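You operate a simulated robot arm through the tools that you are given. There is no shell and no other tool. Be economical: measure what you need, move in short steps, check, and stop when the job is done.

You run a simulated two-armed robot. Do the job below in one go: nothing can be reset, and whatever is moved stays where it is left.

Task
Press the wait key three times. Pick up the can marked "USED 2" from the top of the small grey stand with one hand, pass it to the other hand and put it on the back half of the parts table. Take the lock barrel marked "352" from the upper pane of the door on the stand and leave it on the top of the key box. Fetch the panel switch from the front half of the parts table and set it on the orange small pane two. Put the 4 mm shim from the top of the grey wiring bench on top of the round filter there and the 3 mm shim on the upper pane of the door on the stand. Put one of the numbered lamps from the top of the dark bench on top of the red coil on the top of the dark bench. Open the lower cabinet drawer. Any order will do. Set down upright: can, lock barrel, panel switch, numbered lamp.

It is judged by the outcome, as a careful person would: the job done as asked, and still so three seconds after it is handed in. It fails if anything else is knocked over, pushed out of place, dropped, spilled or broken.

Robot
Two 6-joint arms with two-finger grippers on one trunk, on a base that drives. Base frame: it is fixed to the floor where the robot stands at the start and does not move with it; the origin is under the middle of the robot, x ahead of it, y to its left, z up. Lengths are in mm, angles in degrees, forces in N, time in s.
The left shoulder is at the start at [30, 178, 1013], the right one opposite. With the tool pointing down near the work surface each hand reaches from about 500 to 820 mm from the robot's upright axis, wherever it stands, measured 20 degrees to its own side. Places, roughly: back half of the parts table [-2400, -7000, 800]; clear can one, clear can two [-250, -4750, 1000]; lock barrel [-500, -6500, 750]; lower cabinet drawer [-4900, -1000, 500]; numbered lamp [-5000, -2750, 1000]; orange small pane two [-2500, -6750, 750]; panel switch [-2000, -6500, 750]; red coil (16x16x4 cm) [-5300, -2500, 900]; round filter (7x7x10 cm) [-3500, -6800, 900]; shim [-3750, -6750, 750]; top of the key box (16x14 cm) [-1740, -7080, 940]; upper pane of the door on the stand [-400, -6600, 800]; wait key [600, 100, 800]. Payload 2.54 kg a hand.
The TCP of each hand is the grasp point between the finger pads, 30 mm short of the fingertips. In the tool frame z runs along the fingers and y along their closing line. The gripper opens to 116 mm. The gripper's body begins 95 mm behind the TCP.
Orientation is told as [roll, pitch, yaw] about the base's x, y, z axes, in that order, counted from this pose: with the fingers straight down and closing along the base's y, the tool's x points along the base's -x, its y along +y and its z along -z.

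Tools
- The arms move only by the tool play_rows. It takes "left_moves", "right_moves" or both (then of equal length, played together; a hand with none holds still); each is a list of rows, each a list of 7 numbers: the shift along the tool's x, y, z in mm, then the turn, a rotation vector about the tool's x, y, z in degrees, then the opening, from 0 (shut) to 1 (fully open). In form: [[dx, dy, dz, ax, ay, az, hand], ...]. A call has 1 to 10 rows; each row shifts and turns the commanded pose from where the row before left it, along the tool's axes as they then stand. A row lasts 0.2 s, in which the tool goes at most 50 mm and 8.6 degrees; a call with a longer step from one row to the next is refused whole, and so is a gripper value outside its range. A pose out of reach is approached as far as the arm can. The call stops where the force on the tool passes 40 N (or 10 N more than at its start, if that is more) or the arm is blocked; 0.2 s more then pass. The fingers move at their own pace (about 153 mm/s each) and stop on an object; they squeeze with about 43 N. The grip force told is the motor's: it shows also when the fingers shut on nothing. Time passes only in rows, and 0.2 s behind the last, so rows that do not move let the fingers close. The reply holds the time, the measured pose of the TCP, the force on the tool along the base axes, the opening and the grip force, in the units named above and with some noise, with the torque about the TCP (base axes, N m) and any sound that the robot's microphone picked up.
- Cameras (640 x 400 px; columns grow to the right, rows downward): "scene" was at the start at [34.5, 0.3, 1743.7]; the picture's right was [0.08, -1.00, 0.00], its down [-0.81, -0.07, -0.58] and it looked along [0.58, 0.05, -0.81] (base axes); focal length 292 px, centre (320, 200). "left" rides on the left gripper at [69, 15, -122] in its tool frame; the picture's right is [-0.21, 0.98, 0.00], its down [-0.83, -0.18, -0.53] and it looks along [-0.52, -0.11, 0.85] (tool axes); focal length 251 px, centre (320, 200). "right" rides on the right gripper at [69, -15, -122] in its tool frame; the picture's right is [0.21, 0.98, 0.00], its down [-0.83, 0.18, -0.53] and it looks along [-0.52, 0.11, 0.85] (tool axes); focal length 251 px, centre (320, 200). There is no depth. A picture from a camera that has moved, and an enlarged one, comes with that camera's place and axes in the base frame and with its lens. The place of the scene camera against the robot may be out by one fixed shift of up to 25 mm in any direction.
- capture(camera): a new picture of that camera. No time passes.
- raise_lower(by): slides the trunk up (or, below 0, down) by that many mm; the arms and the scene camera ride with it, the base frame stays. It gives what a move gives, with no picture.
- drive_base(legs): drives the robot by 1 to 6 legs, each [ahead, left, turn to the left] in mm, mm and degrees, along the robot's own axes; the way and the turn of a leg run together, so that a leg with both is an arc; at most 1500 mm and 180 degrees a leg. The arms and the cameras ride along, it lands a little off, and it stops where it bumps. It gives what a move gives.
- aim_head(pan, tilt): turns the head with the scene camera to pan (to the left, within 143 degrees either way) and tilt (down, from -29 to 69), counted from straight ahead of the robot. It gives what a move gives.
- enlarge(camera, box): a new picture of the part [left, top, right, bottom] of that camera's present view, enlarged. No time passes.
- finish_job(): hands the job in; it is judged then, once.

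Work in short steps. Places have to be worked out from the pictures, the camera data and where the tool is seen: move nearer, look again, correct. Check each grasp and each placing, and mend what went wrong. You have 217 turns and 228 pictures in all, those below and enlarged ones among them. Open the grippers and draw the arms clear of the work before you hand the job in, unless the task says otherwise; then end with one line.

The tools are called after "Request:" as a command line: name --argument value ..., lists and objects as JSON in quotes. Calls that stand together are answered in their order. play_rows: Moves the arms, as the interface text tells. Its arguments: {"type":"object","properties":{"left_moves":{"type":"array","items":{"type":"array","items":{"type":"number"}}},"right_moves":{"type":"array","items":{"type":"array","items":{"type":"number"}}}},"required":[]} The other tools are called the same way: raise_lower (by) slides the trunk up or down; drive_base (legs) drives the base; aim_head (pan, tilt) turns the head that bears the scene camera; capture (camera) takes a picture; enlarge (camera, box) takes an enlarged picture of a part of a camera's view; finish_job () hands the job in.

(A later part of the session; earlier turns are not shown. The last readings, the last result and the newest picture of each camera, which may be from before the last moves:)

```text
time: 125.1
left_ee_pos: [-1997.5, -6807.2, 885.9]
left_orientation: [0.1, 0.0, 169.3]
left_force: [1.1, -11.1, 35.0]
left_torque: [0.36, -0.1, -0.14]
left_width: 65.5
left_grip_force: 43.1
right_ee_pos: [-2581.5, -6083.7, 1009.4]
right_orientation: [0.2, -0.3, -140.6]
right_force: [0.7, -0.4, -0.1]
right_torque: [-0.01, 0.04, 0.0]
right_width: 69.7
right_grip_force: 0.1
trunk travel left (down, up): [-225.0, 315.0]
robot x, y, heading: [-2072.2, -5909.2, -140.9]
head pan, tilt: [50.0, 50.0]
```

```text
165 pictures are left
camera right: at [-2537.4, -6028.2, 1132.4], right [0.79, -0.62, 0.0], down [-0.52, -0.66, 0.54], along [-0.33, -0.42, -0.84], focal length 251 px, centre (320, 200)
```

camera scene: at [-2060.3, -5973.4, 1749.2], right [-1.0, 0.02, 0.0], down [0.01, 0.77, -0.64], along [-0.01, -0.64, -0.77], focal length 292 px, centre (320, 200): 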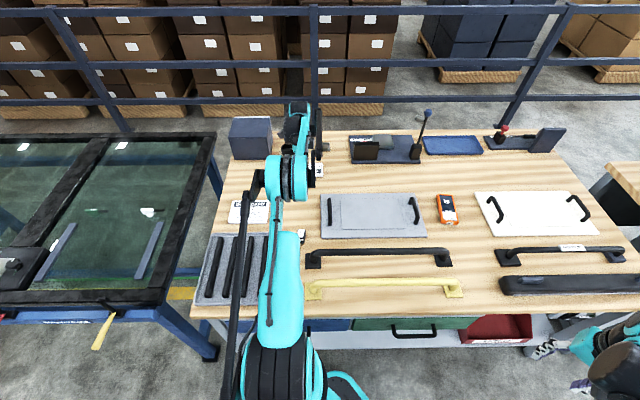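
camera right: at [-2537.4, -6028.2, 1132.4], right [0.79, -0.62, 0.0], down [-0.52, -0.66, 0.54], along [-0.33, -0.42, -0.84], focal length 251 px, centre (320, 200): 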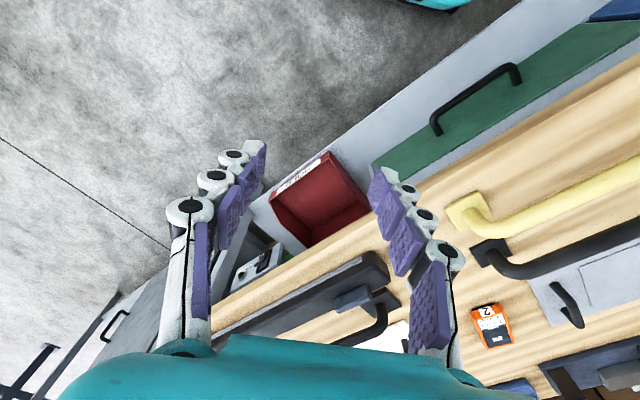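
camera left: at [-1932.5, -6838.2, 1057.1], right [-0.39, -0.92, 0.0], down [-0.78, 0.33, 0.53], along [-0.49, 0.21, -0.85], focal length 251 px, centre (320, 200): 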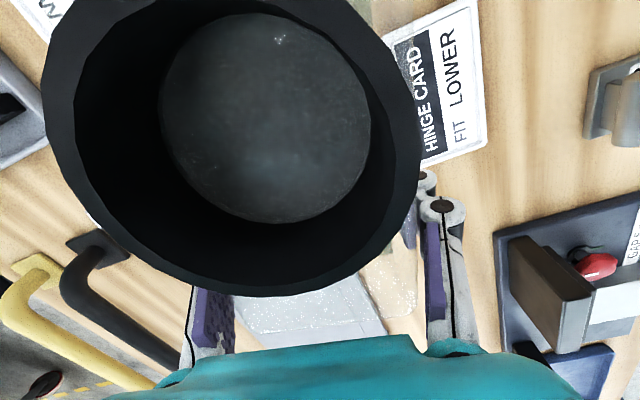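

Contact with the table. I relieve the press, open, and rise straight up.

Request:
play_rows --left_moves '[[0, 0, -3, 0, 0, 0, 0.3], [0, 0, 0, 0, 0, 0, 0.3]]'

Request:
play_rows --left_moves '[[0, 0, 0, 0, 0, 0, 0.7], [0, 0, 0, 0, 0, 0, 1], [0, 0, 0, 0, 0, 0, 1], [0, 0, -30, 0, 0, 0, 1], [0, 0, -40, 0, 0, 0, 1], [0, 0, -45, 0, 0, 0, 1], [0, 0, -45, 0, 0, 0, 1], [0, 0, -45, 0, 0, 0, 1]]'

Request:
capture --camera "left"

```text
time: 125.7
left_ee_pos: [-1997.1, -6807.4, 887.2]
left_orientation: [-0.1, 0.0, 169.3]
left_force: [-2.4, 4.9, 9.9]
left_torque: [-0.31, -0.63, 0.15]
left_width: 65.4
left_grip_force: 42.8
right_ee_pos: [-2582.0, -6085.5, 1008.3]
right_orientation: [-0.1, -0.1, -140.6]
right_force: [0.3, -0.4, -0.1]
right_torque: [0.02, -0.01, 0.0]
right_width: 69.7
right_grip_force: 0.1
trunk travel left (down, up): [-225.0, 315.0]
robot x, y, heading: [-2077.8, -5910.0, -140.9]
head pan, tilt: [50.0, 50.0]
```

```text
time: 127.5
left_ee_pos: [-1996.2, -6808.8, 1092.9]
left_orientation: [0.0, -0.1, 169.3]
left_force: [0.3, -1.0, -1.4]
left_torque: [-0.03, 0.01, 0.01]
left_width: 116.3
left_grip_force: 0.1
right_ee_pos: [-2581.8, -6086.3, 1010.0]
right_orientation: [0.1, -0.2, -140.7]
right_force: [0.1, -0.5, 0.0]
right_torque: [-0.02, -0.02, 0.0]
right_width: 69.6
right_grip_force: 0.0
trunk travel left (down, up): [-225.0, 315.0]
robot x, y, heading: [-2071.7, -5905.7, -141.0]
head pan, tilt: [50.0, 50.0]
```

```text
164 pictures are left
camera left: at [-1930.5, -6836.6, 1214.6], right [-0.39, -0.92, 0.0], down [-0.78, 0.33, 0.53], along [-0.49, 0.21, -0.85], focal length 251 px, centre (320, 200)
```

left: 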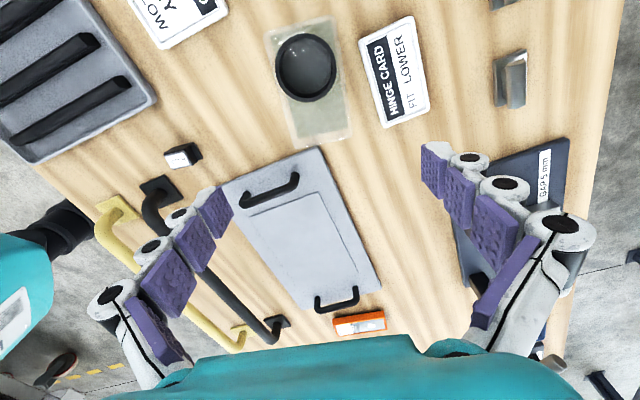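

The can stands upright wholly in the back half (can's near edge −6779 vs middle −6744). I bring the left hand back and square it up.

Request:
play_rows --left_moves '[[-34.5, -29, 0, 0, 0, 0, 0.6], [-34.5, -29, 0, 0, 0, 0, 0.6], [-34.5, -29, 0, 0, 0, 0, 0.6], [-34.5, -29, 0, 0, 0, 0, 0.6], [-34.5, -29, 0, 0, 0, 0, 0.6], [-34.5, -29, 0, 0, 0, 0, 0.6], [-34.5, -29, 0, 0, 0, 0, 0.6], [-34.5, -29, 0, 0, 0, 0, 0.6], [-34.5, -29, 0, 0, 0, 0, 0.6], [-34.5, -29, 0, 0, 0, 0, 0.6]]'

Request:
play_rows --left_moves '[[0, 0, 0, 0, 0, -8.3, 0.6], [0, 0, 0, 0, 0, -8.3, 0.6], [0, 0, 0, 0, 0, -8.3, 0.6], [0, 0, 0, 0, 0, -8.3, 0.6], [0, 0, 0, 0, 0, -8.3, 0.6], [0, 0, 0, 0, 0, -8.3, 0.6]]'

Request:
drive_base --legs '[[0, 0, 51], [60, -200, 0]]'

Request:
aim_head --pan 0 --tilt 50

Request:
capture --camera "left"

Request:
capture --camera "scene"

```text
time: 129.7
left_ee_pos: [-2284.3, -6460.7, 1089.3]
left_orientation: [0.1, -0.1, 169.3]
left_force: [0.3, 0.0, -0.3]
left_torque: [-0.01, 0.0, 0.02]
left_width: 69.4
left_grip_force: 0.1
right_ee_pos: [-2581.7, -6086.4, 1009.1]
right_orientation: [0.0, -0.1, -140.7]
right_force: [-0.8, 1.1, 0.1]
right_torque: [-0.02, 0.0, -0.01]
right_width: 69.5
right_grip_force: 0.1
trunk travel left (down, up): [-225.0, 315.0]
robot x, y, heading: [-2073.0, -5909.9, -140.9]
head pan, tilt: [50.0, 50.0]
```

```text
time: 131.1
left_ee_pos: [-2283.6, -6459.9, 1090.5]
left_orientation: [0.1, 0.0, -140.7]
left_force: [-0.4, -0.8, -0.4]
left_torque: [0.01, 0.02, -0.01]
left_width: 69.6
left_grip_force: 0.1
right_ee_pos: [-2581.1, -6087.3, 1009.1]
right_orientation: [0.0, -0.2, -140.6]
right_force: [-0.4, 0.2, 0.5]
right_torque: [0.02, 0.02, 0.01]
right_width: 69.8
right_grip_force: 0.1
trunk travel left (down, up): [-225.0, 315.0]
robot x, y, heading: [-2074.3, -5907.3, -140.9]
head pan, tilt: [50.0, 50.0]
```

```text
time: 135.1
left_ee_pos: [-1971.3, -6478.5, 1090.2]
left_orientation: [0.2, -0.1, -89.5]
left_force: [-0.1, 0.1, -0.1]
left_torque: [0.03, -0.03, -0.02]
left_width: 69.6
left_grip_force: 0.0
right_ee_pos: [-2448.7, -6477.4, 1009.0]
right_orientation: [0.0, -0.3, -89.3]
right_force: [-0.7, 0.1, -0.5]
right_torque: [-0.01, -0.04, -0.01]
right_width: 69.8
right_grip_force: 0.1
trunk travel left (down, up): [-225.0, 315.0]
robot x, y, heading: [-2271.4, -5970.5, -89.5]
head pan, tilt: [50.0, 50.0]
```

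```text
time: 136.2
left_ee_pos: [-1970.9, -6476.2, 1092.1]
left_orientation: [0.0, -0.1, -89.6]
left_force: [0.0, -0.8, -0.3]
left_torque: [-0.02, -0.03, -0.01]
left_width: 69.5
left_grip_force: 0.0
right_ee_pos: [-2448.4, -6475.9, 1008.9]
right_orientation: [0.0, -0.1, -89.2]
right_force: [-0.1, 1.2, -0.1]
right_torque: [-0.03, 0.0, 0.03]
right_width: 69.7
right_grip_force: 0.1
trunk travel left (down, up): [-225.0, 315.0]
robot x, y, heading: [-2272.0, -5965.7, -89.8]
head pan, tilt: [0.0, 50.0]
```

```text
163 pictures are left
camera left: at [-1956.6, -6408.9, 1212.9], right [0.98, -0.21, 0.0], down [-0.18, -0.83, 0.53], along [-0.11, -0.52, -0.85], focal length 251 px, centre (320, 200)
```

left: 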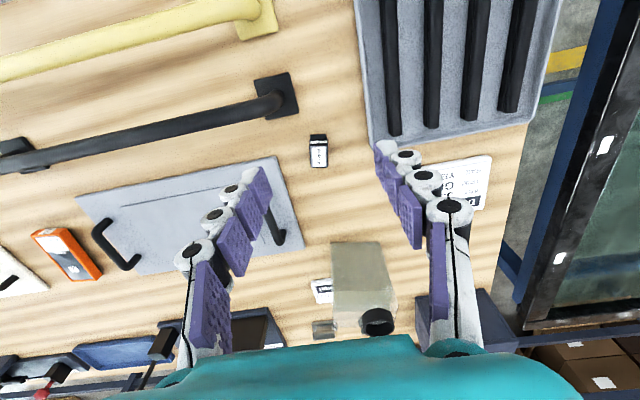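

```text
162 pictures are left
camera scene: at [-2279.1, -6022.5, 1749.2], right [-1.0, -0.01, 0.0], down [-0.01, 0.77, -0.64], along [0.01, -0.64, -0.77], focal length 292 px, centre (320, 200)
```

scene: 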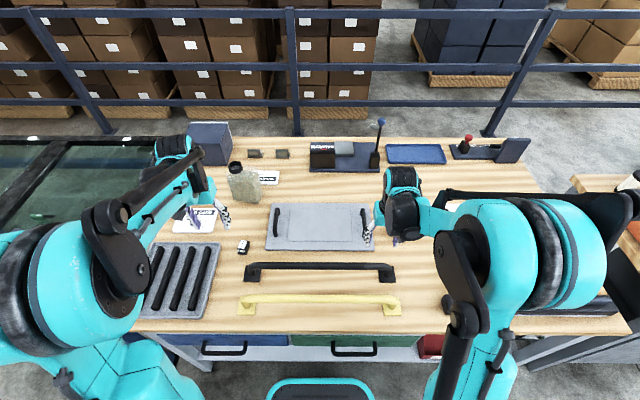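

The switch is in both views. I zoom in on it and on the orange pane.

Request:
enlarge --camera "left" --box '[280, 120, 360, 180]'

Request:
enlarge --camera "left" --box '[20, 210, 120, 290]'

Request:
enlarge --camera "right" --box '[160, 100, 480, 300]'

```text
6.67 times, centred on (320, 150) of left
camera zoom: at [-1956.6, -6408.9, 1212.9], right [0.98, -0.21, 0.0], down [-0.18, -0.83, 0.53], along [-0.11, -0.52, -0.85], focal length 1676 px, centre (320, 533)
```

zoom: 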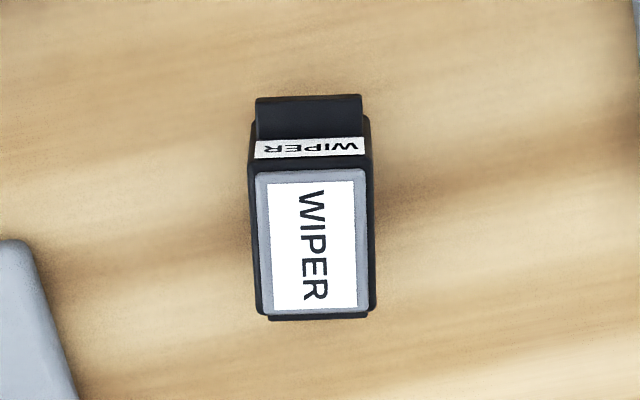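

```text
5.00 times, centred on (70, 250) of left
camera zoom: at [-1956.6, -6408.9, 1212.9], right [0.98, -0.21, 0.0], down [-0.18, -0.83, 0.53], along [-0.11, -0.52, -0.85], focal length 1257 px, centre (1570, -50)
```

zoom: 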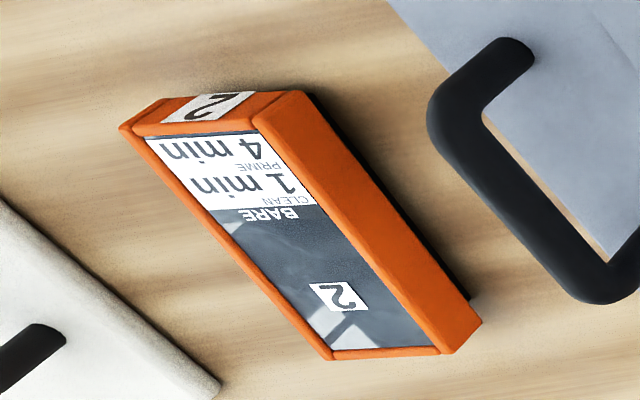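

```text
2.00 times, centred on (320, 200) of right
camera zoom: at [-2464.8, -6407.3, 1132.0], right [0.97, 0.23, 0.0], down [0.19, -0.82, 0.54], along [0.12, -0.52, -0.84], focal length 503 px, centre (320, 200)
```

zoom: 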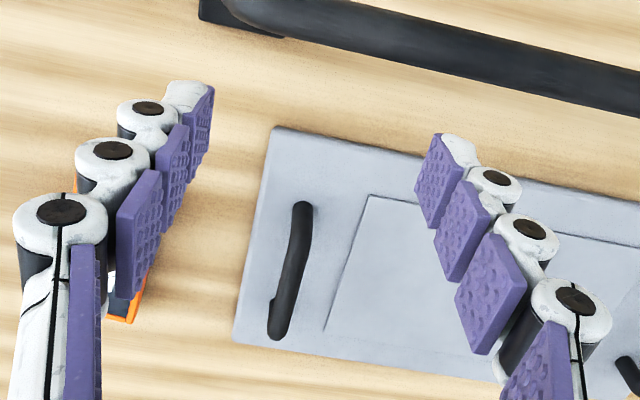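

"WIPER" panel switch ≈30 mm wide at (-1992,-6568). I hover the left hand above it.

Request:
play_rows --left_moves '[[-15.2, -3.5, 37, 0, 0, 0, 0.6], [-15.2, -3.5, 37, 0, 0, 0, 0.6], [-15.2, -3.5, 37, 0, 0, 0, 0.6], [-15.2, -3.5, 37, 0, 0, 0, 0.6], [-15.2, -3.5, 37, 0, 0, 0, 0.6], [-15.2, -3.5, 20, 0, 0, 0, 0.6], [0, 0, 0, 0, 0, 0, 0.6]]'

Request:
capture --camera "left"

```text
time: 137.8
left_ee_pos: [-1990.7, -6568.5, 886.4]
left_orientation: [0.0, -0.1, -89.7]
left_force: [1.2, 0.2, 0.8]
left_torque: [-0.01, 0.02, 0.0]
left_width: 70.0
left_grip_force: 0.1
right_ee_pos: [-2448.7, -6477.1, 1008.7]
right_orientation: [0.0, -0.2, -89.3]
right_force: [0.3, 0.6, 0.2]
right_torque: [0.03, -0.03, 0.0]
right_width: 69.6
right_grip_force: 0.1
trunk travel left (down, up): [-225.0, 315.0]
robot x, y, heading: [-2273.1, -5972.6, -89.7]
head pan, tilt: [0.0, 50.0]
```

```text
158 pictures are left
camera left: at [-1977.8, -6499.6, 1008.2], right [0.98, -0.21, 0.0], down [-0.18, -0.83, 0.53], along [-0.11, -0.52, -0.85], focal length 251 px, centre (320, 200)
```

left: 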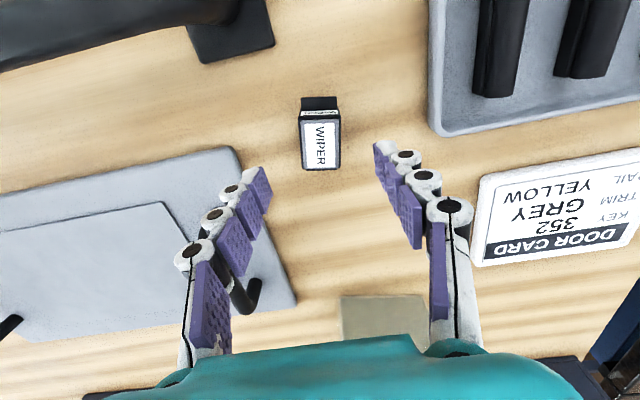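

Aligned. I descend around the switch.

Request:
play_rows --left_moves '[[0, -1.5, 30, 0, 0, 0, 0.6], [0, 0, 20, 0, 0, 0, 0.6], [0, 0, 10, 0, 0, 0, 0.6], [0, 0, 5, 0, 0, 0, 0.6], [0, 0, 0, 0, 0, 0, 0.6]]'

Request:
capture --camera "left"

```text
time: 138.8
left_ee_pos: [-1995.7, -6567.6, 830.1]
left_orientation: [0.0, -0.4, -89.7]
left_force: [-6.1, -3.4, 57.7]
left_torque: [0.48, 0.49, 0.07]
left_width: 29.0
left_grip_force: 36.2
right_ee_pos: [-2452.4, -6473.2, 1011.1]
right_orientation: [0.1, -0.5, -89.3]
right_force: [-1.2, -0.3, -0.5]
right_torque: [-0.03, -0.04, 0.06]
right_width: 69.6
right_grip_force: 0.1
trunk travel left (down, up): [-225.0, 315.0]
robot x, y, heading: [-2273.3, -5968.2, -89.8]
head pan, tilt: [0.0, 50.0]
stopped in row 4 (left hand): the force on the tool passed its limit at 49 N (the readings are from after the stop); the commanded pose is now the measured one
```

```text
157 pictures are left
camera left: at [-1981.4, -6498.5, 951.1], right [0.98, -0.21, 0.0], down [-0.18, -0.82, 0.54], along [-0.11, -0.53, -0.84], focal length 251 px, centre (320, 200)
```

left: 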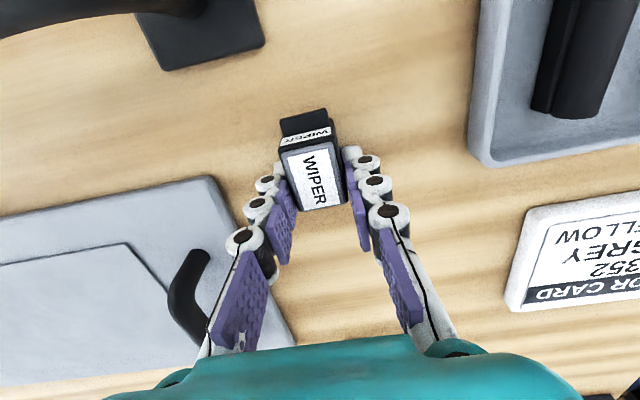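

The fingertips met the table (z≈800) and the fingers closed on the switch, width 29. I relieve 3 mm, then grip it firmly.

Request:
play_rows --left_moves '[[0, 0, -3, 0, 0, 0, 0.1], [0, 0, -2, 0, 0, 0, 0.1], [0, 0, 0, 0, 0, 0, 0.1]]'

Request:
capture --camera "left"

```text
time: 139.6
left_ee_pos: [-1992.9, -6569.1, 830.0]
left_orientation: [0.0, -0.2, -89.5]
left_force: [-6.8, 3.4, 16.5]
left_torque: [0.23, 0.44, 0.0]
left_width: 28.7
left_grip_force: 43.6
right_ee_pos: [-2450.4, -6476.6, 1008.0]
right_orientation: [0.0, -0.2, -89.4]
right_force: [1.6, -1.6, -0.3]
right_torque: [0.0, -0.02, 0.0]
right_width: 69.6
right_grip_force: 0.0
trunk travel left (down, up): [-225.0, 315.0]
robot x, y, heading: [-2271.1, -5972.0, -89.6]
head pan, tilt: [0.0, 50.0]
```

```text
156 pictures are left
camera left: at [-1978.2, -6500.5, 951.4], right [0.98, -0.21, 0.0], down [-0.18, -0.83, 0.54], along [-0.11, -0.53, -0.84], focal length 251 px, centre (320, 200)
```

left: 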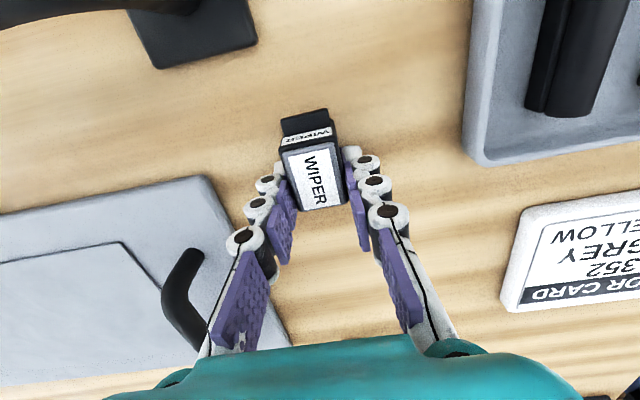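

Held. Lift 130 mm and check.

Request:
play_rows --left_moves '[[0, 0, -10, 0, 0, 0, 0.1], [0, 0, -30, 0, 0, 0, 0.1], [0, 0, -45, 0, 0, 0, 0.1], [0, 0, -45, 0, 0, 0, 0.1], [0, 0, 0, 0, 0, 0, 0.1]]'

Request:
enlarge --camera "left" --box '[220, 80, 420, 240]'

```text
time: 140.8
left_ee_pos: [-1991.9, -6571.1, 958.3]
left_orientation: [0.1, -0.1, -89.6]
left_force: [-1.1, -0.4, 0.6]
left_torque: [0.04, 0.0, 0.01]
left_width: 28.8
left_grip_force: 42.8
right_ee_pos: [-2448.3, -6477.6, 1009.4]
right_orientation: [-0.1, -0.1, -89.3]
right_force: [0.7, 0.5, 0.1]
right_torque: [-0.02, 0.01, -0.01]
right_width: 69.6
right_grip_force: 0.0
trunk travel left (down, up): [-225.0, 315.0]
robot x, y, heading: [-2264.9, -5967.8, -89.7]
head pan, tilt: [0.0, 50.0]
```

```text
2.50 times, centred on (320, 160) of left
camera zoom: at [-1976.8, -6502.2, 1079.5], right [0.98, -0.21, 0.0], down [-0.18, -0.83, 0.54], along [-0.11, -0.52, -0.84], focal length 629 px, centre (320, 300)
```

zoom: 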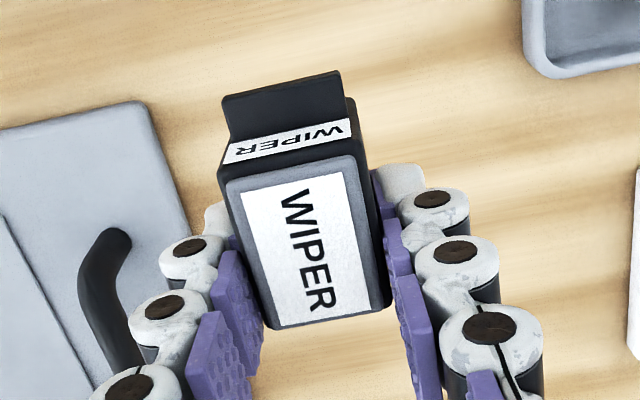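

The switch is held flush with the fingertips. I slide the base right 520 mm to bring the orange pane in front of the left hand.

Request:
drive_base --legs '[[0, -520, 0]]'

Request:
capture --camera "left"

Request:
capture --camera "scene"

```text
time: 143.8
left_ee_pos: [-2515.4, -6575.2, 956.6]
left_orientation: [0.0, -0.2, -90.3]
left_force: [0.5, -0.7, -0.7]
left_torque: [0.01, -0.02, -0.01]
left_width: 28.5
left_grip_force: 43.0
right_ee_pos: [-2972.8, -6476.1, 1009.0]
right_orientation: [-0.1, -0.2, -90.1]
right_force: [-0.3, 0.3, 0.0]
right_torque: [-0.04, -0.04, 0.01]
right_width: 69.8
right_grip_force: 0.0
trunk travel left (down, up): [-225.0, 315.0]
robot x, y, heading: [-2788.0, -5970.2, -90.2]
head pan, tilt: [0.0, 50.0]
```

```text
154 pictures are left
camera left: at [-2500.4, -6506.0, 1079.7], right [0.98, -0.22, 0.0], down [-0.19, -0.82, 0.54], along [-0.12, -0.52, -0.84], focal length 251 px, centre (320, 200)
```

left: 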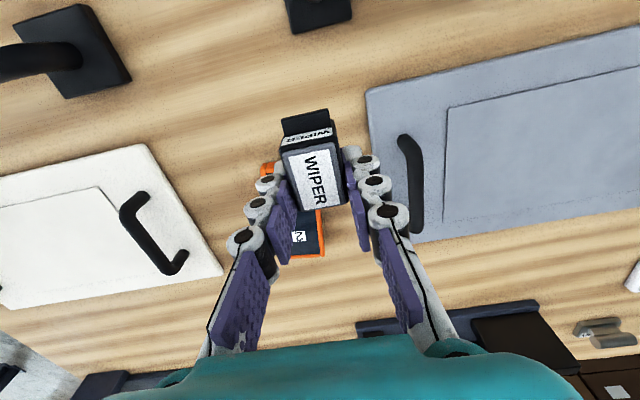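

```text
153 pictures are left
camera scene: at [-2796.8, -6023.5, 1749.2], right [-1.0, 0.01, 0.0], down [0.0, 0.77, -0.64], along [0.0, -0.64, -0.77], focal length 292 px, centre (320, 200)
```

scene: 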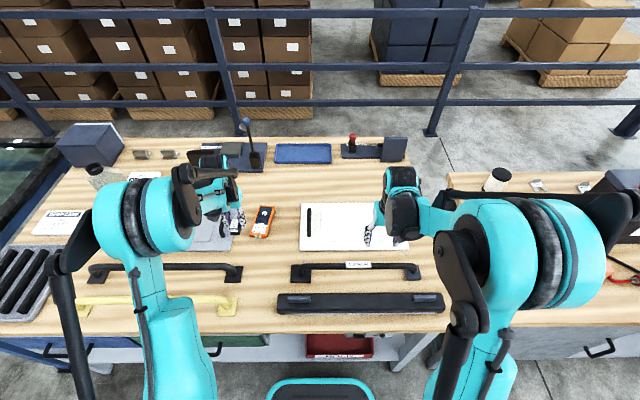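

The pane's centre is about (-2570,-6682). I move the switch above it, still ~70 mm high, and check.

Request:
play_rows --left_moves '[[-27, -14, 0, 0, 0, 0, 0.1], [-27, -14, 0, 0, 0, 0, 0.1], [-27, -14, 10, 0, 0, 0, 0.1], [-26, -13, 15, 0, 0, 0, 0.1], [0, 0, 0, 0, 0, 0, 0.1]]'

Request:
capture --camera "left"

Request:
enlarge --camera "scene" --box '[200, 160, 320, 250]'

```text
time: 145.1
left_ee_pos: [-2570.9, -6680.2, 935.8]
left_orientation: [0.1, -0.2, -90.4]
left_force: [0.1, 0.1, -0.8]
left_torque: [-0.04, 0.02, -0.02]
left_width: 28.9
left_grip_force: 42.8
right_ee_pos: [-2972.1, -6475.6, 1009.1]
right_orientation: [0.0, -0.2, -90.0]
right_force: [-0.5, 0.1, 1.1]
right_torque: [-0.01, -0.01, 0.02]
right_width: 69.5
right_grip_force: 0.0
trunk travel left (down, up): [-225.0, 315.0]
robot x, y, heading: [-2788.1, -5968.9, -90.3]
head pan, tilt: [0.0, 50.0]
```

```text
152 pictures are left
camera left: at [-2555.8, -6611.2, 1057.3], right [0.98, -0.22, 0.0], down [-0.19, -0.82, 0.54], along [-0.12, -0.52, -0.84], focal length 251 px, centre (320, 200)
```

left: 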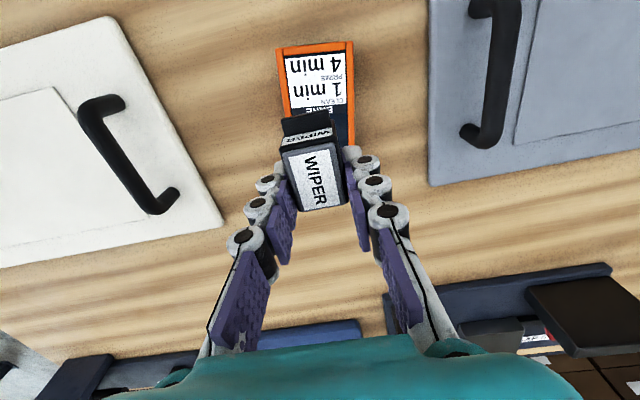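

```text
4.44 times, centred on (260, 205) of scene
camera zoom: at [-2795.7, -6022.5, 1749.2], right [-1.0, 0.01, 0.0], down [0.0, 0.77, -0.64], along [0.0, -0.64, -0.77], focal length 1298 px, centre (587, 178)
```

zoom: 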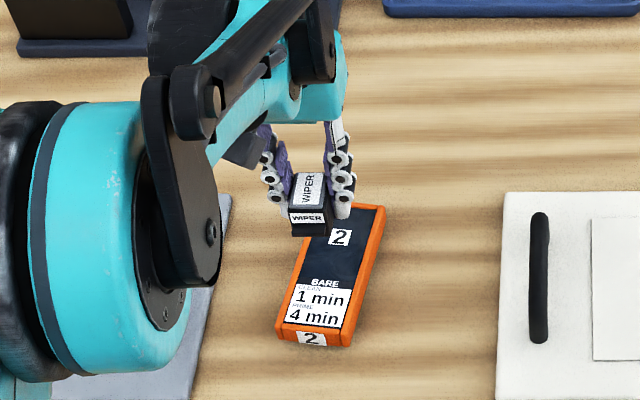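

Good: pane centre (-2570,-6685) lies under the switch. I lower to near contact, then in small steps.

Request:
play_rows --left_moves '[[-3, 0, 25, 0, 0, 0, 0.1], [0, 0, 20, 0, 0, 0, 0.1], [0, 0, 8, 0, 0, 0, 0.1], [0, 0, 0, 0, 0, 0, 0.1]]'

Request:
enlarge --camera "scene" --box '[220, 180, 300, 250]'

```text
time: 146.1
left_ee_pos: [-2570.1, -6684.2, 879.8]
left_orientation: [0.1, -0.3, -90.4]
left_force: [1.1, -0.2, -0.1]
left_torque: [-0.03, 0.0, 0.02]
left_width: 28.8
left_grip_force: 43.0
right_ee_pos: [-2971.7, -6475.1, 1008.3]
right_orientation: [0.0, -0.3, -90.0]
right_force: [-0.9, -0.6, -1.4]
right_torque: [0.03, 0.0, -0.02]
right_width: 69.3
right_grip_force: 0.0
trunk travel left (down, up): [-225.0, 315.0]
robot x, y, heading: [-2786.0, -5970.7, -90.3]
head pan, tilt: [0.0, 50.0]
```

```text
5.71 times, centred on (260, 215) of scene
camera zoom: at [-2796.0, -6023.5, 1749.2], right [-1.0, 0.01, 0.0], down [0.0, 0.77, -0.64], along [0.0, -0.64, -0.77], focal length 1670 px, centre (663, 114)
```

zoom: 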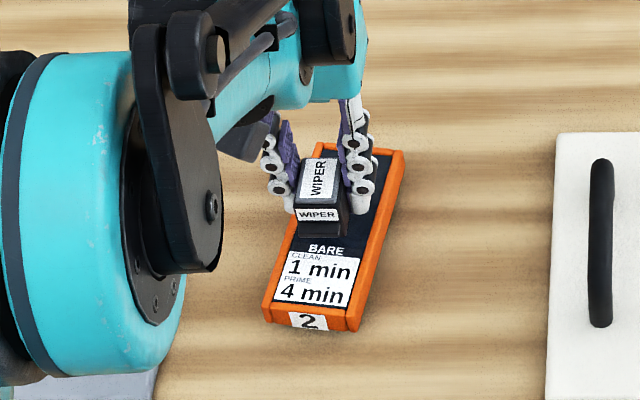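

Centred. I lower in 3 mm steps to contact.

Request:
play_rows --left_moves '[[0, 0, 5, 0, 0, 0, 0.1], [0, 0, 4, 0, 0, 0, 0.1], [0, 0, 3, 0, 0, 0, 0.1], [0, 0, 3, 0, 0, 0, 0.1], [0, 0, 0, 0, 0, 0, 0.1]]'

Request:
play_rows --left_moves '[[0, 0, 2, 0, 0, 0, 0.1], [0, 0, 2, 0, 0, 0, 0.1], [0, 0, 2, 0, 0, 0, 0.1], [0, 0, 0, 0, 0, 0, 0.1]]'

Request:
enlarge --camera "scene" --box '[220, 180, 300, 250]'

```text
time: 147.2
left_ee_pos: [-2569.9, -6685.7, 864.6]
left_orientation: [0.1, -0.2, -90.3]
left_force: [0.5, -0.4, -0.5]
left_torque: [-0.01, 0.0, -0.01]
left_width: 28.7
left_grip_force: 43.1
right_ee_pos: [-2971.5, -6476.0, 1009.0]
right_orientation: [0.1, -0.2, -90.0]
right_force: [-0.8, -0.4, -0.4]
right_torque: [0.0, 0.02, 0.03]
right_width: 69.6
right_grip_force: 0.1
trunk travel left (down, up): [-225.0, 315.0]
robot x, y, heading: [-2783.9, -5967.2, -90.4]
head pan, tilt: [0.0, 50.0]
```

```text
time: 148.2
left_ee_pos: [-2572.0, -6683.9, 858.7]
left_orientation: [0.1, -0.2, -90.3]
left_force: [0.4, 0.8, -0.2]
left_torque: [0.0, -0.02, -0.02]
left_width: 28.7
left_grip_force: 42.5
right_ee_pos: [-2971.7, -6475.4, 1008.8]
right_orientation: [0.0, -0.3, -90.0]
right_force: [-1.3, -1.3, -0.3]
right_torque: [0.02, -0.01, 0.01]
right_width: 69.6
right_grip_force: 0.0
trunk travel left (down, up): [-225.0, 315.0]
robot x, y, heading: [-2787.0, -5968.6, -90.3]
head pan, tilt: [0.0, 50.0]
```

```text
5.71 times, centred on (260, 215) of scene
camera zoom: at [-2795.9, -6023.5, 1749.2], right [-1.0, 0.01, 0.0], down [0.0, 0.77, -0.64], along [0.0, -0.64, -0.77], focal length 1670 px, centre (663, 114)
```

zoom: 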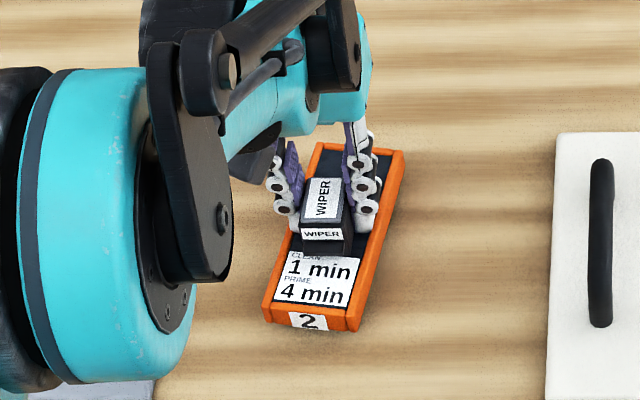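

Almost there. Continue 2 mm steps to contact.

Request:
play_rows --left_moves '[[0, 0, 2, 0, 0, 0, 0.1], [0, 0, 2, 0, 0, 0, 0.1], [0, 0, 0, 0, 0, 0, 0.1]]'

Request:
play_rows --left_moves '[[0, 0, 2, 0, 0, 0, 0.1], [0, 0, 1, 0, 0, 0, 0.1], [0, 0, 0, 0, 0, 0, 0.1]]'

Request:
play_rows --left_moves '[[0, 0, 1, 0, 0, 0, 0.1], [0, 0, 1, 0, 0, 0, 0.1], [0, 0, 0, 0, 0, 0, 0.1]]'

```text
time: 149.1
left_ee_pos: [-2570.0, -6684.7, 858.4]
left_orientation: [0.1, -0.3, -90.3]
left_force: [4.5, -9.9, 28.3]
left_torque: [-0.24, -0.04, 0.0]
left_width: 28.6
left_grip_force: 43.2
right_ee_pos: [-2971.9, -6474.6, 1009.7]
right_orientation: [0.0, -0.3, -90.0]
right_force: [0.1, -0.2, 0.9]
right_torque: [0.01, 0.01, 0.0]
right_width: 69.6
right_grip_force: 0.0
trunk travel left (down, up): [-225.0, 315.0]
robot x, y, heading: [-2786.8, -5969.4, -90.3]
head pan, tilt: [0.0, 50.0]
```

```text
time: 149.4
left_ee_pos: [-2569.5, -6685.2, 857.1]
left_orientation: [0.2, -0.3, -90.3]
left_force: [-0.5, 3.5, 18.2]
left_torque: [0.2, 0.11, -0.03]
left_width: 28.7
left_grip_force: 43.0
right_ee_pos: [-2972.6, -6473.3, 1010.7]
right_orientation: [-0.1, -0.4, -90.0]
right_force: [0.2, 0.1, 0.4]
right_torque: [0.0, -0.02, -0.01]
right_width: 69.4
right_grip_force: 0.0
trunk travel left (down, up): [-225.0, 315.0]
robot x, y, heading: [-2783.1, -5971.9, -90.3]
head pan, tilt: [0.0, 50.0]
stopped in row 1 (left hand): the force on the tool passed its limit at 45 N (the readings are from after the stop); the commanded pose is now the measured one
```

```text
time: 150.0
left_ee_pos: [-2569.9, -6684.7, 857.9]
left_orientation: [0.2, -0.4, -90.2]
left_force: [-0.8, 5.6, 22.6]
left_torque: [0.36, 0.15, 0.01]
left_width: 28.4
left_grip_force: 43.0
right_ee_pos: [-2971.0, -6474.3, 1011.0]
right_orientation: [0.0, -0.3, -90.0]
right_force: [0.0, -0.2, 0.2]
right_torque: [-0.06, -0.03, -0.02]
right_width: 69.7
right_grip_force: 0.1
trunk travel left (down, up): [-225.0, 315.0]
robot x, y, heading: [-2787.0, -5971.7, -90.2]
head pan, tilt: [0.0, 50.0]
stopped in row 2 (left hand): the force on the tool passed its limit at 42 N (the readings are from after the stop); the commanded pose is now the measured one
```

In contact. I relieve slightly, open just enough, and rise.

Request:
play_rows --left_moves '[[0, 0, -2, 0, 0, 0, 0.1], [0, 0, 0, 0, 0, 0, 0.3], [0, 0, 0, 0, 0, 0, 0.33], [0, 0, -2, 0, 0, 0, 0.36], [0, 0, -15, 0, 0, 0, 0.36], [0, 0, -30, 0, 0, 0, 0.5], [0, 0, -45, 0, 0, 0, 0.6], [0, 0, -45, 0, 0, 0, 0.6], [0, 0, -20, 0, 0, 0, 0.6]]'

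Request:
capture --camera "left"

Request:
enlarge --camera "scene" --box '[220, 180, 300, 250]'

```text
time: 152.0
left_ee_pos: [-2571.7, -6683.2, 1013.6]
left_orientation: [0.1, -0.4, -90.3]
left_force: [0.7, -1.1, -0.8]
left_torque: [0.02, -0.05, -0.01]
left_width: 69.7
left_grip_force: 0.1
right_ee_pos: [-2970.5, -6475.7, 1009.1]
right_orientation: [0.0, -0.2, -90.0]
right_force: [-0.9, 0.7, 0.5]
right_torque: [-0.01, -0.03, -0.01]
right_width: 69.6
right_grip_force: 0.2
trunk travel left (down, up): [-225.0, 315.0]
robot x, y, heading: [-2786.4, -5968.6, -90.3]
head pan, tilt: [0.0, 50.0]
```

```text
148 pictures are left
camera left: at [-2556.3, -6614.8, 1134.8], right [0.98, -0.22, 0.0], down [-0.19, -0.82, 0.54], along [-0.11, -0.53, -0.84], focal length 251 px, centre (320, 200)
```

left: 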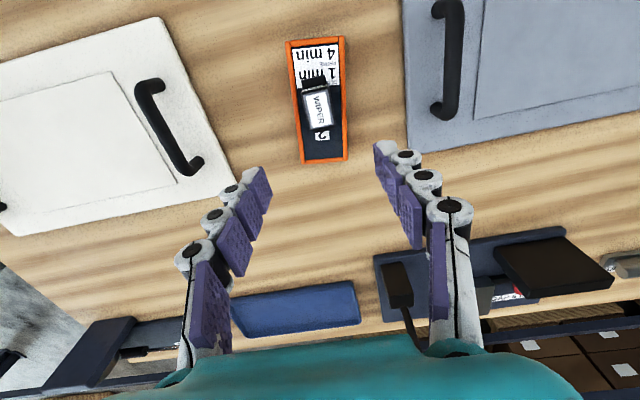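

```text
5.71 times, centred on (260, 215) of scene
camera zoom: at [-2795.8, -6023.4, 1749.2], right [-1.0, 0.0, 0.0], down [0.0, 0.77, -0.64], along [0.0, -0.64, -0.77], focal length 1670 px, centre (663, 114)
```

zoom: 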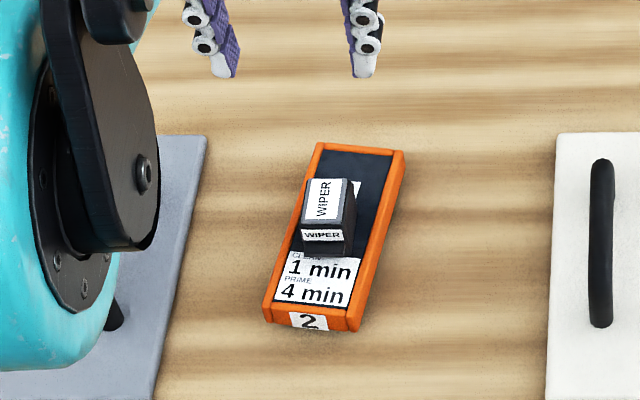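

The switch sits upright on the orange pane. Next the grey wiring bench: I raise the trunk a bit, back off and slide right.

Request:
raise_lower --by 80

Request:
drive_base --legs '[[-150, 0, 0], [0, -880, 0]]'

Request:
capture --camera "scene"

```text
time: 153.2
left_ee_pos: [-2572.3, -6684.5, 1092.0]
left_orientation: [0.1, -0.4, -90.2]
left_force: [-0.4, 0.5, -0.3]
left_torque: [-0.01, 0.02, -0.02]
left_width: 69.7
left_grip_force: 0.0
right_ee_pos: [-2971.2, -6475.3, 1088.9]
right_orientation: [-0.1, -0.2, -90.0]
right_force: [0.0, 0.0, -0.7]
right_torque: [0.02, -0.02, -0.01]
right_width: 69.8
right_grip_force: 0.1
trunk travel left (down, up): [-305.0, 235.0]
robot x, y, heading: [-2789.9, -5970.7, -90.3]
head pan, tilt: [0.0, 50.0]
```

```text
time: 158.7
left_ee_pos: [-3435.8, -6536.2, 1092.9]
left_orientation: [0.2, -0.4, -89.6]
left_force: [-0.8, 0.1, -0.3]
left_torque: [-0.01, -0.02, 0.01]
left_width: 69.7
left_grip_force: 0.1
right_ee_pos: [-3838.3, -6332.3, 1090.1]
right_orientation: [0.0, -0.2, -89.5]
right_force: [-0.1, 0.5, 0.1]
right_torque: [-0.04, 0.0, -0.02]
right_width: 69.7
right_grip_force: 0.2
trunk travel left (down, up): [-305.0, 235.0]
robot x, y, heading: [-3659.6, -5824.1, -89.4]
head pan, tilt: [0.0, 50.0]
```

```text
146 pictures are left
camera scene: at [-3668.7, -5878.0, 1829.2], right [-1.0, -0.01, 0.0], down [0.0, 0.77, -0.64], along [0.0, -0.64, -0.77], focal length 292 px, centre (320, 200)
```

scene: 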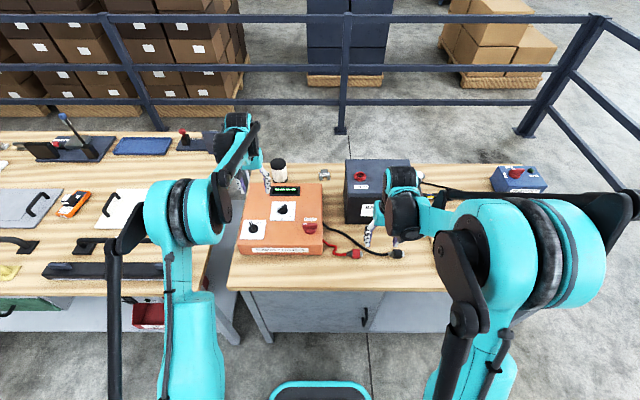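

I enlarge the wiring bench to find the shims and filter.

Request:
enlarge --camera "scene" --box '[230, 140, 360, 230]'

Request:
enlarge --camera "scene" --box '[340, 140, 560, 280]'

Request:
capture --camera "left"

Request:
capture --camera "right"

```text
4.44 times, centred on (295, 185) of scene
camera zoom: at [-3668.7, -5878.0, 1829.2], right [-1.0, -0.01, 0.0], down [0.0, 0.77, -0.64], along [0.0, -0.64, -0.77], focal length 1298 px, centre (431, 267)
```

zoom: 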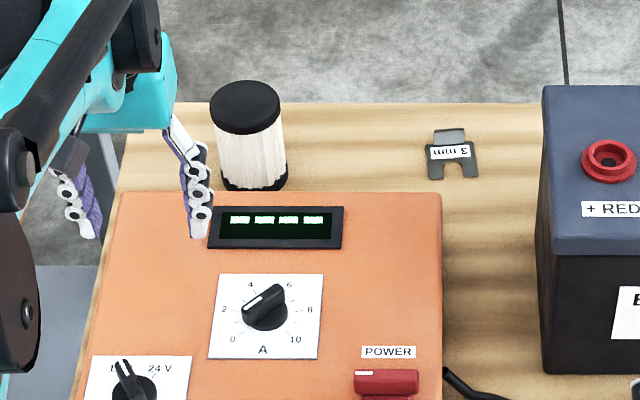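

```text
2.86 times, centred on (450, 210) of scene
camera zoom: at [-3668.7, -5878.0, 1829.2], right [-1.0, -0.01, 0.0], down [0.0, 0.77, -0.64], along [0.0, -0.64, -0.77], focal length 835 px, centre (-51, 171)
```

zoom: 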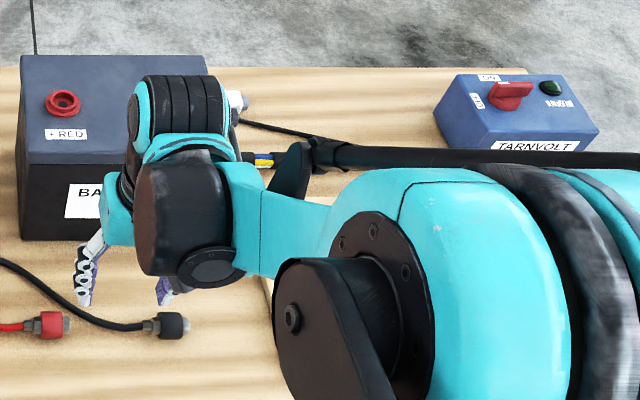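

```text
143 pictures are left
camera left: at [-3422.3, -6466.8, 1214.3], right [0.98, -0.21, 0.0], down [-0.18, -0.82, 0.54], along [-0.11, -0.53, -0.84], focal length 251 px, centre (320, 200)
```

left: 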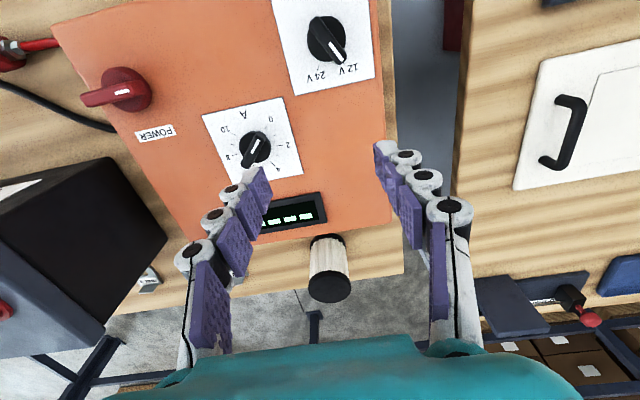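

```text
142 pictures are left
camera right: at [-3854.7, -6262.5, 1211.9], right [0.97, 0.23, 0.0], down [0.19, -0.82, 0.54], along [0.12, -0.52, -0.84], focal length 251 px, centre (320, 200)
```

right: 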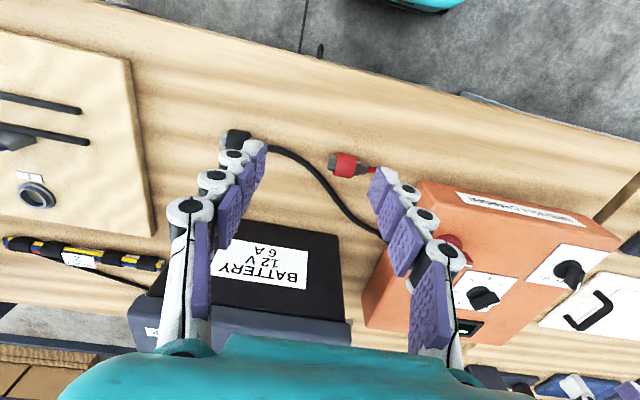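

The 3 mm shim is at the back between the orange box and the battery. I move the right hand aside to reveal the rest, and zoom on the shim.

Request:
play_rows --right_moves '[[0, -40, -10, 0, 0, 0, 0.6], [20, -40, -10, 0, 0, 0, 0.6], [20, -40, -10, 0, 0, 0, 0.6], [20, -40, 0, 0, 0, 0, 0.6]]'

Request:
enlarge --camera "left" --box '[80, 240, 200, 330]'

Request:
enlarge --camera "scene" --box '[360, 140, 520, 240]'

Request:
capture --camera "right"

```text
time: 159.7
left_ee_pos: [-3438.2, -6535.9, 1092.8]
left_orientation: [0.2, -0.4, -89.6]
left_force: [-0.9, 1.1, -0.1]
left_torque: [-0.02, -0.02, -0.01]
left_width: 69.4
left_grip_force: 0.1
right_ee_pos: [-4000.8, -6275.5, 1116.6]
right_orientation: [-0.1, -0.3, -89.3]
right_force: [-0.1, 0.4, -0.2]
right_torque: [0.02, -0.04, 0.02]
right_width: 69.7
right_grip_force: 0.1
trunk travel left (down, up): [-305.0, 235.0]
robot x, y, heading: [-3659.4, -5822.8, -89.6]
head pan, tilt: [0.0, 50.0]
```

```text
4.44 times, centred on (140, 285) of left
camera zoom: at [-3423.1, -6466.2, 1214.8], right [0.98, -0.21, 0.0], down [-0.18, -0.82, 0.54], along [-0.11, -0.53, -0.84], focal length 1118 px, centre (1120, -178)
```

zoom: 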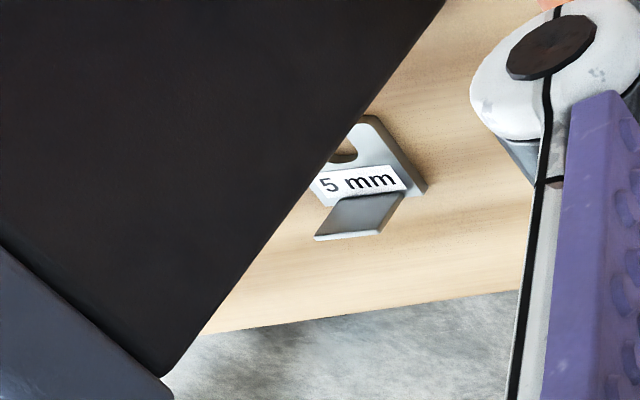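

```text
4.00 times, centred on (440, 190) of scene
camera zoom: at [-3669.9, -5877.3, 1829.2], right [-1.0, -0.01, 0.0], down [0.0, 0.77, -0.64], along [0.0, -0.64, -0.77], focal length 1169 px, centre (-160, 240)
```

zoom: 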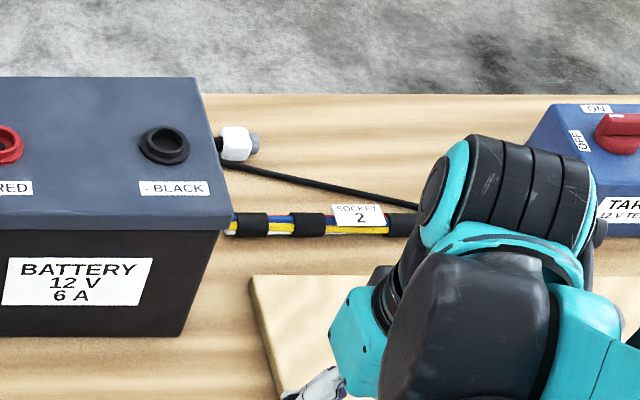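

```text
139 pictures are left
camera right: at [-4017.0, -6204.7, 1239.7], right [0.97, 0.23, 0.0], down [0.19, -0.82, 0.54], along [0.12, -0.52, -0.84], focal length 251 px, centre (320, 200)
```

right: 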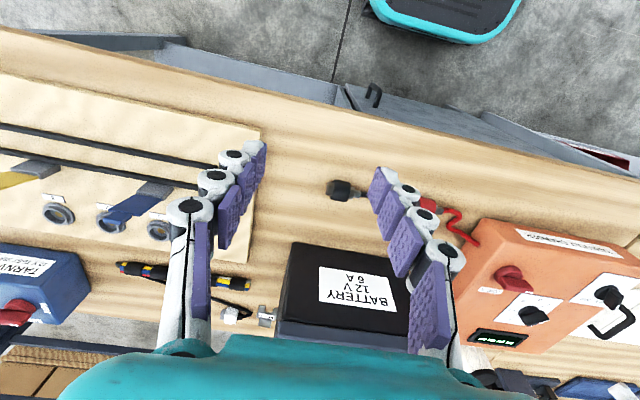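

The label reads differently in two views; I zoom further. There's also a grey piece right of the battery.

Request:
enlarge --camera "scene" --box '[308, 162, 340, 182]'

Request:
enlarge --camera "left" --box '[130, 260, 170, 290]'

Request:
enlarge --camera "right" --box '[200, 280, 300, 345]'

```text
16.00 times, centred on (324, 172) of scene
camera zoom: at [-3669.9, -5877.3, 1829.2], right [-1.0, -0.01, 0.0], down [0.0, 0.77, -0.64], along [0.0, -0.64, -0.77], focal length 4675 px, centre (256, 648)
```

zoom: 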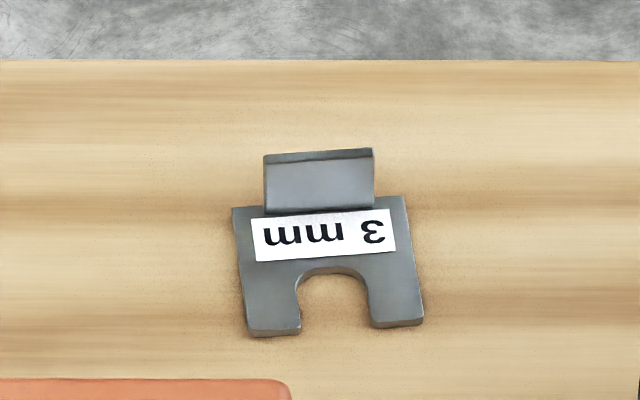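

```text
13.33 times, centred on (150, 275) of left
camera zoom: at [-3423.1, -6466.2, 1214.8], right [0.98, -0.21, 0.0], down [-0.18, -0.82, 0.54], along [-0.11, -0.53, -0.84], focal length 3352 px, centre (2587, -800)
```

zoom: 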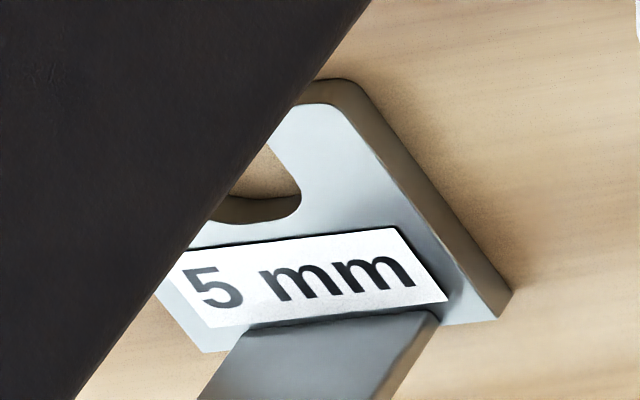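

```text
6.15 times, centred on (250, 312) of right
camera zoom: at [-4017.0, -6204.7, 1239.7], right [0.97, 0.23, 0.0], down [0.19, -0.82, 0.54], along [0.12, -0.52, -0.84], focal length 1547 px, centre (751, -492)
```

zoom: 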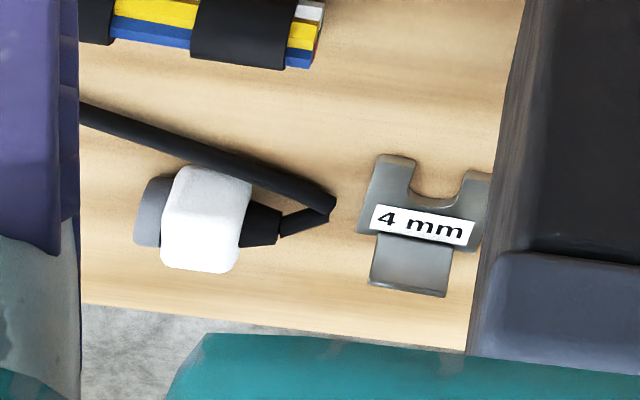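

Three shims: 3 mm at ≈(-3682,-6900), 4 mm right of the battery at ≈(-4015,-6900), a 5 mm behind the battery. They lie near the bench's back edge, so working from behind may be best; I look right for a way round.

Request:
aim_head --pan -45 --tilt 25

Request:
capture --camera "scene"

```text
time: 160.8
left_ee_pos: [-3436.1, -6536.7, 1091.8]
left_orientation: [0.1, -0.4, -89.6]
left_force: [-0.2, -0.7, -0.1]
left_torque: [-0.04, -0.02, -0.01]
left_width: 69.4
left_grip_force: 0.1
right_ee_pos: [-3998.8, -6274.6, 1117.2]
right_orientation: [0.0, -0.1, -89.3]
right_force: [-0.9, 0.1, 0.0]
right_torque: [0.02, 0.02, 0.01]
right_width: 69.6
right_grip_force: 0.1
trunk travel left (down, up): [-305.0, 235.0]
robot x, y, heading: [-3660.7, -5824.6, -89.8]
head pan, tilt: [-45.0, 25.0]
```

```text
135 pictures are left
camera scene: at [-3733.2, -5866.6, 1866.6], right [-0.71, 0.7, 0.0], down [0.3, 0.3, -0.91], along [-0.64, -0.65, -0.42], focal length 292 px, centre (320, 200)
```

scene: 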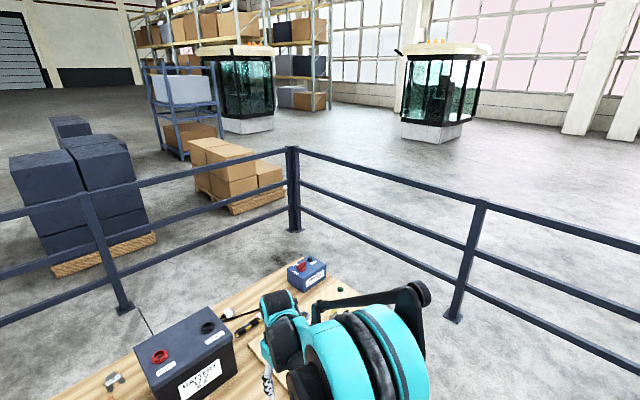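

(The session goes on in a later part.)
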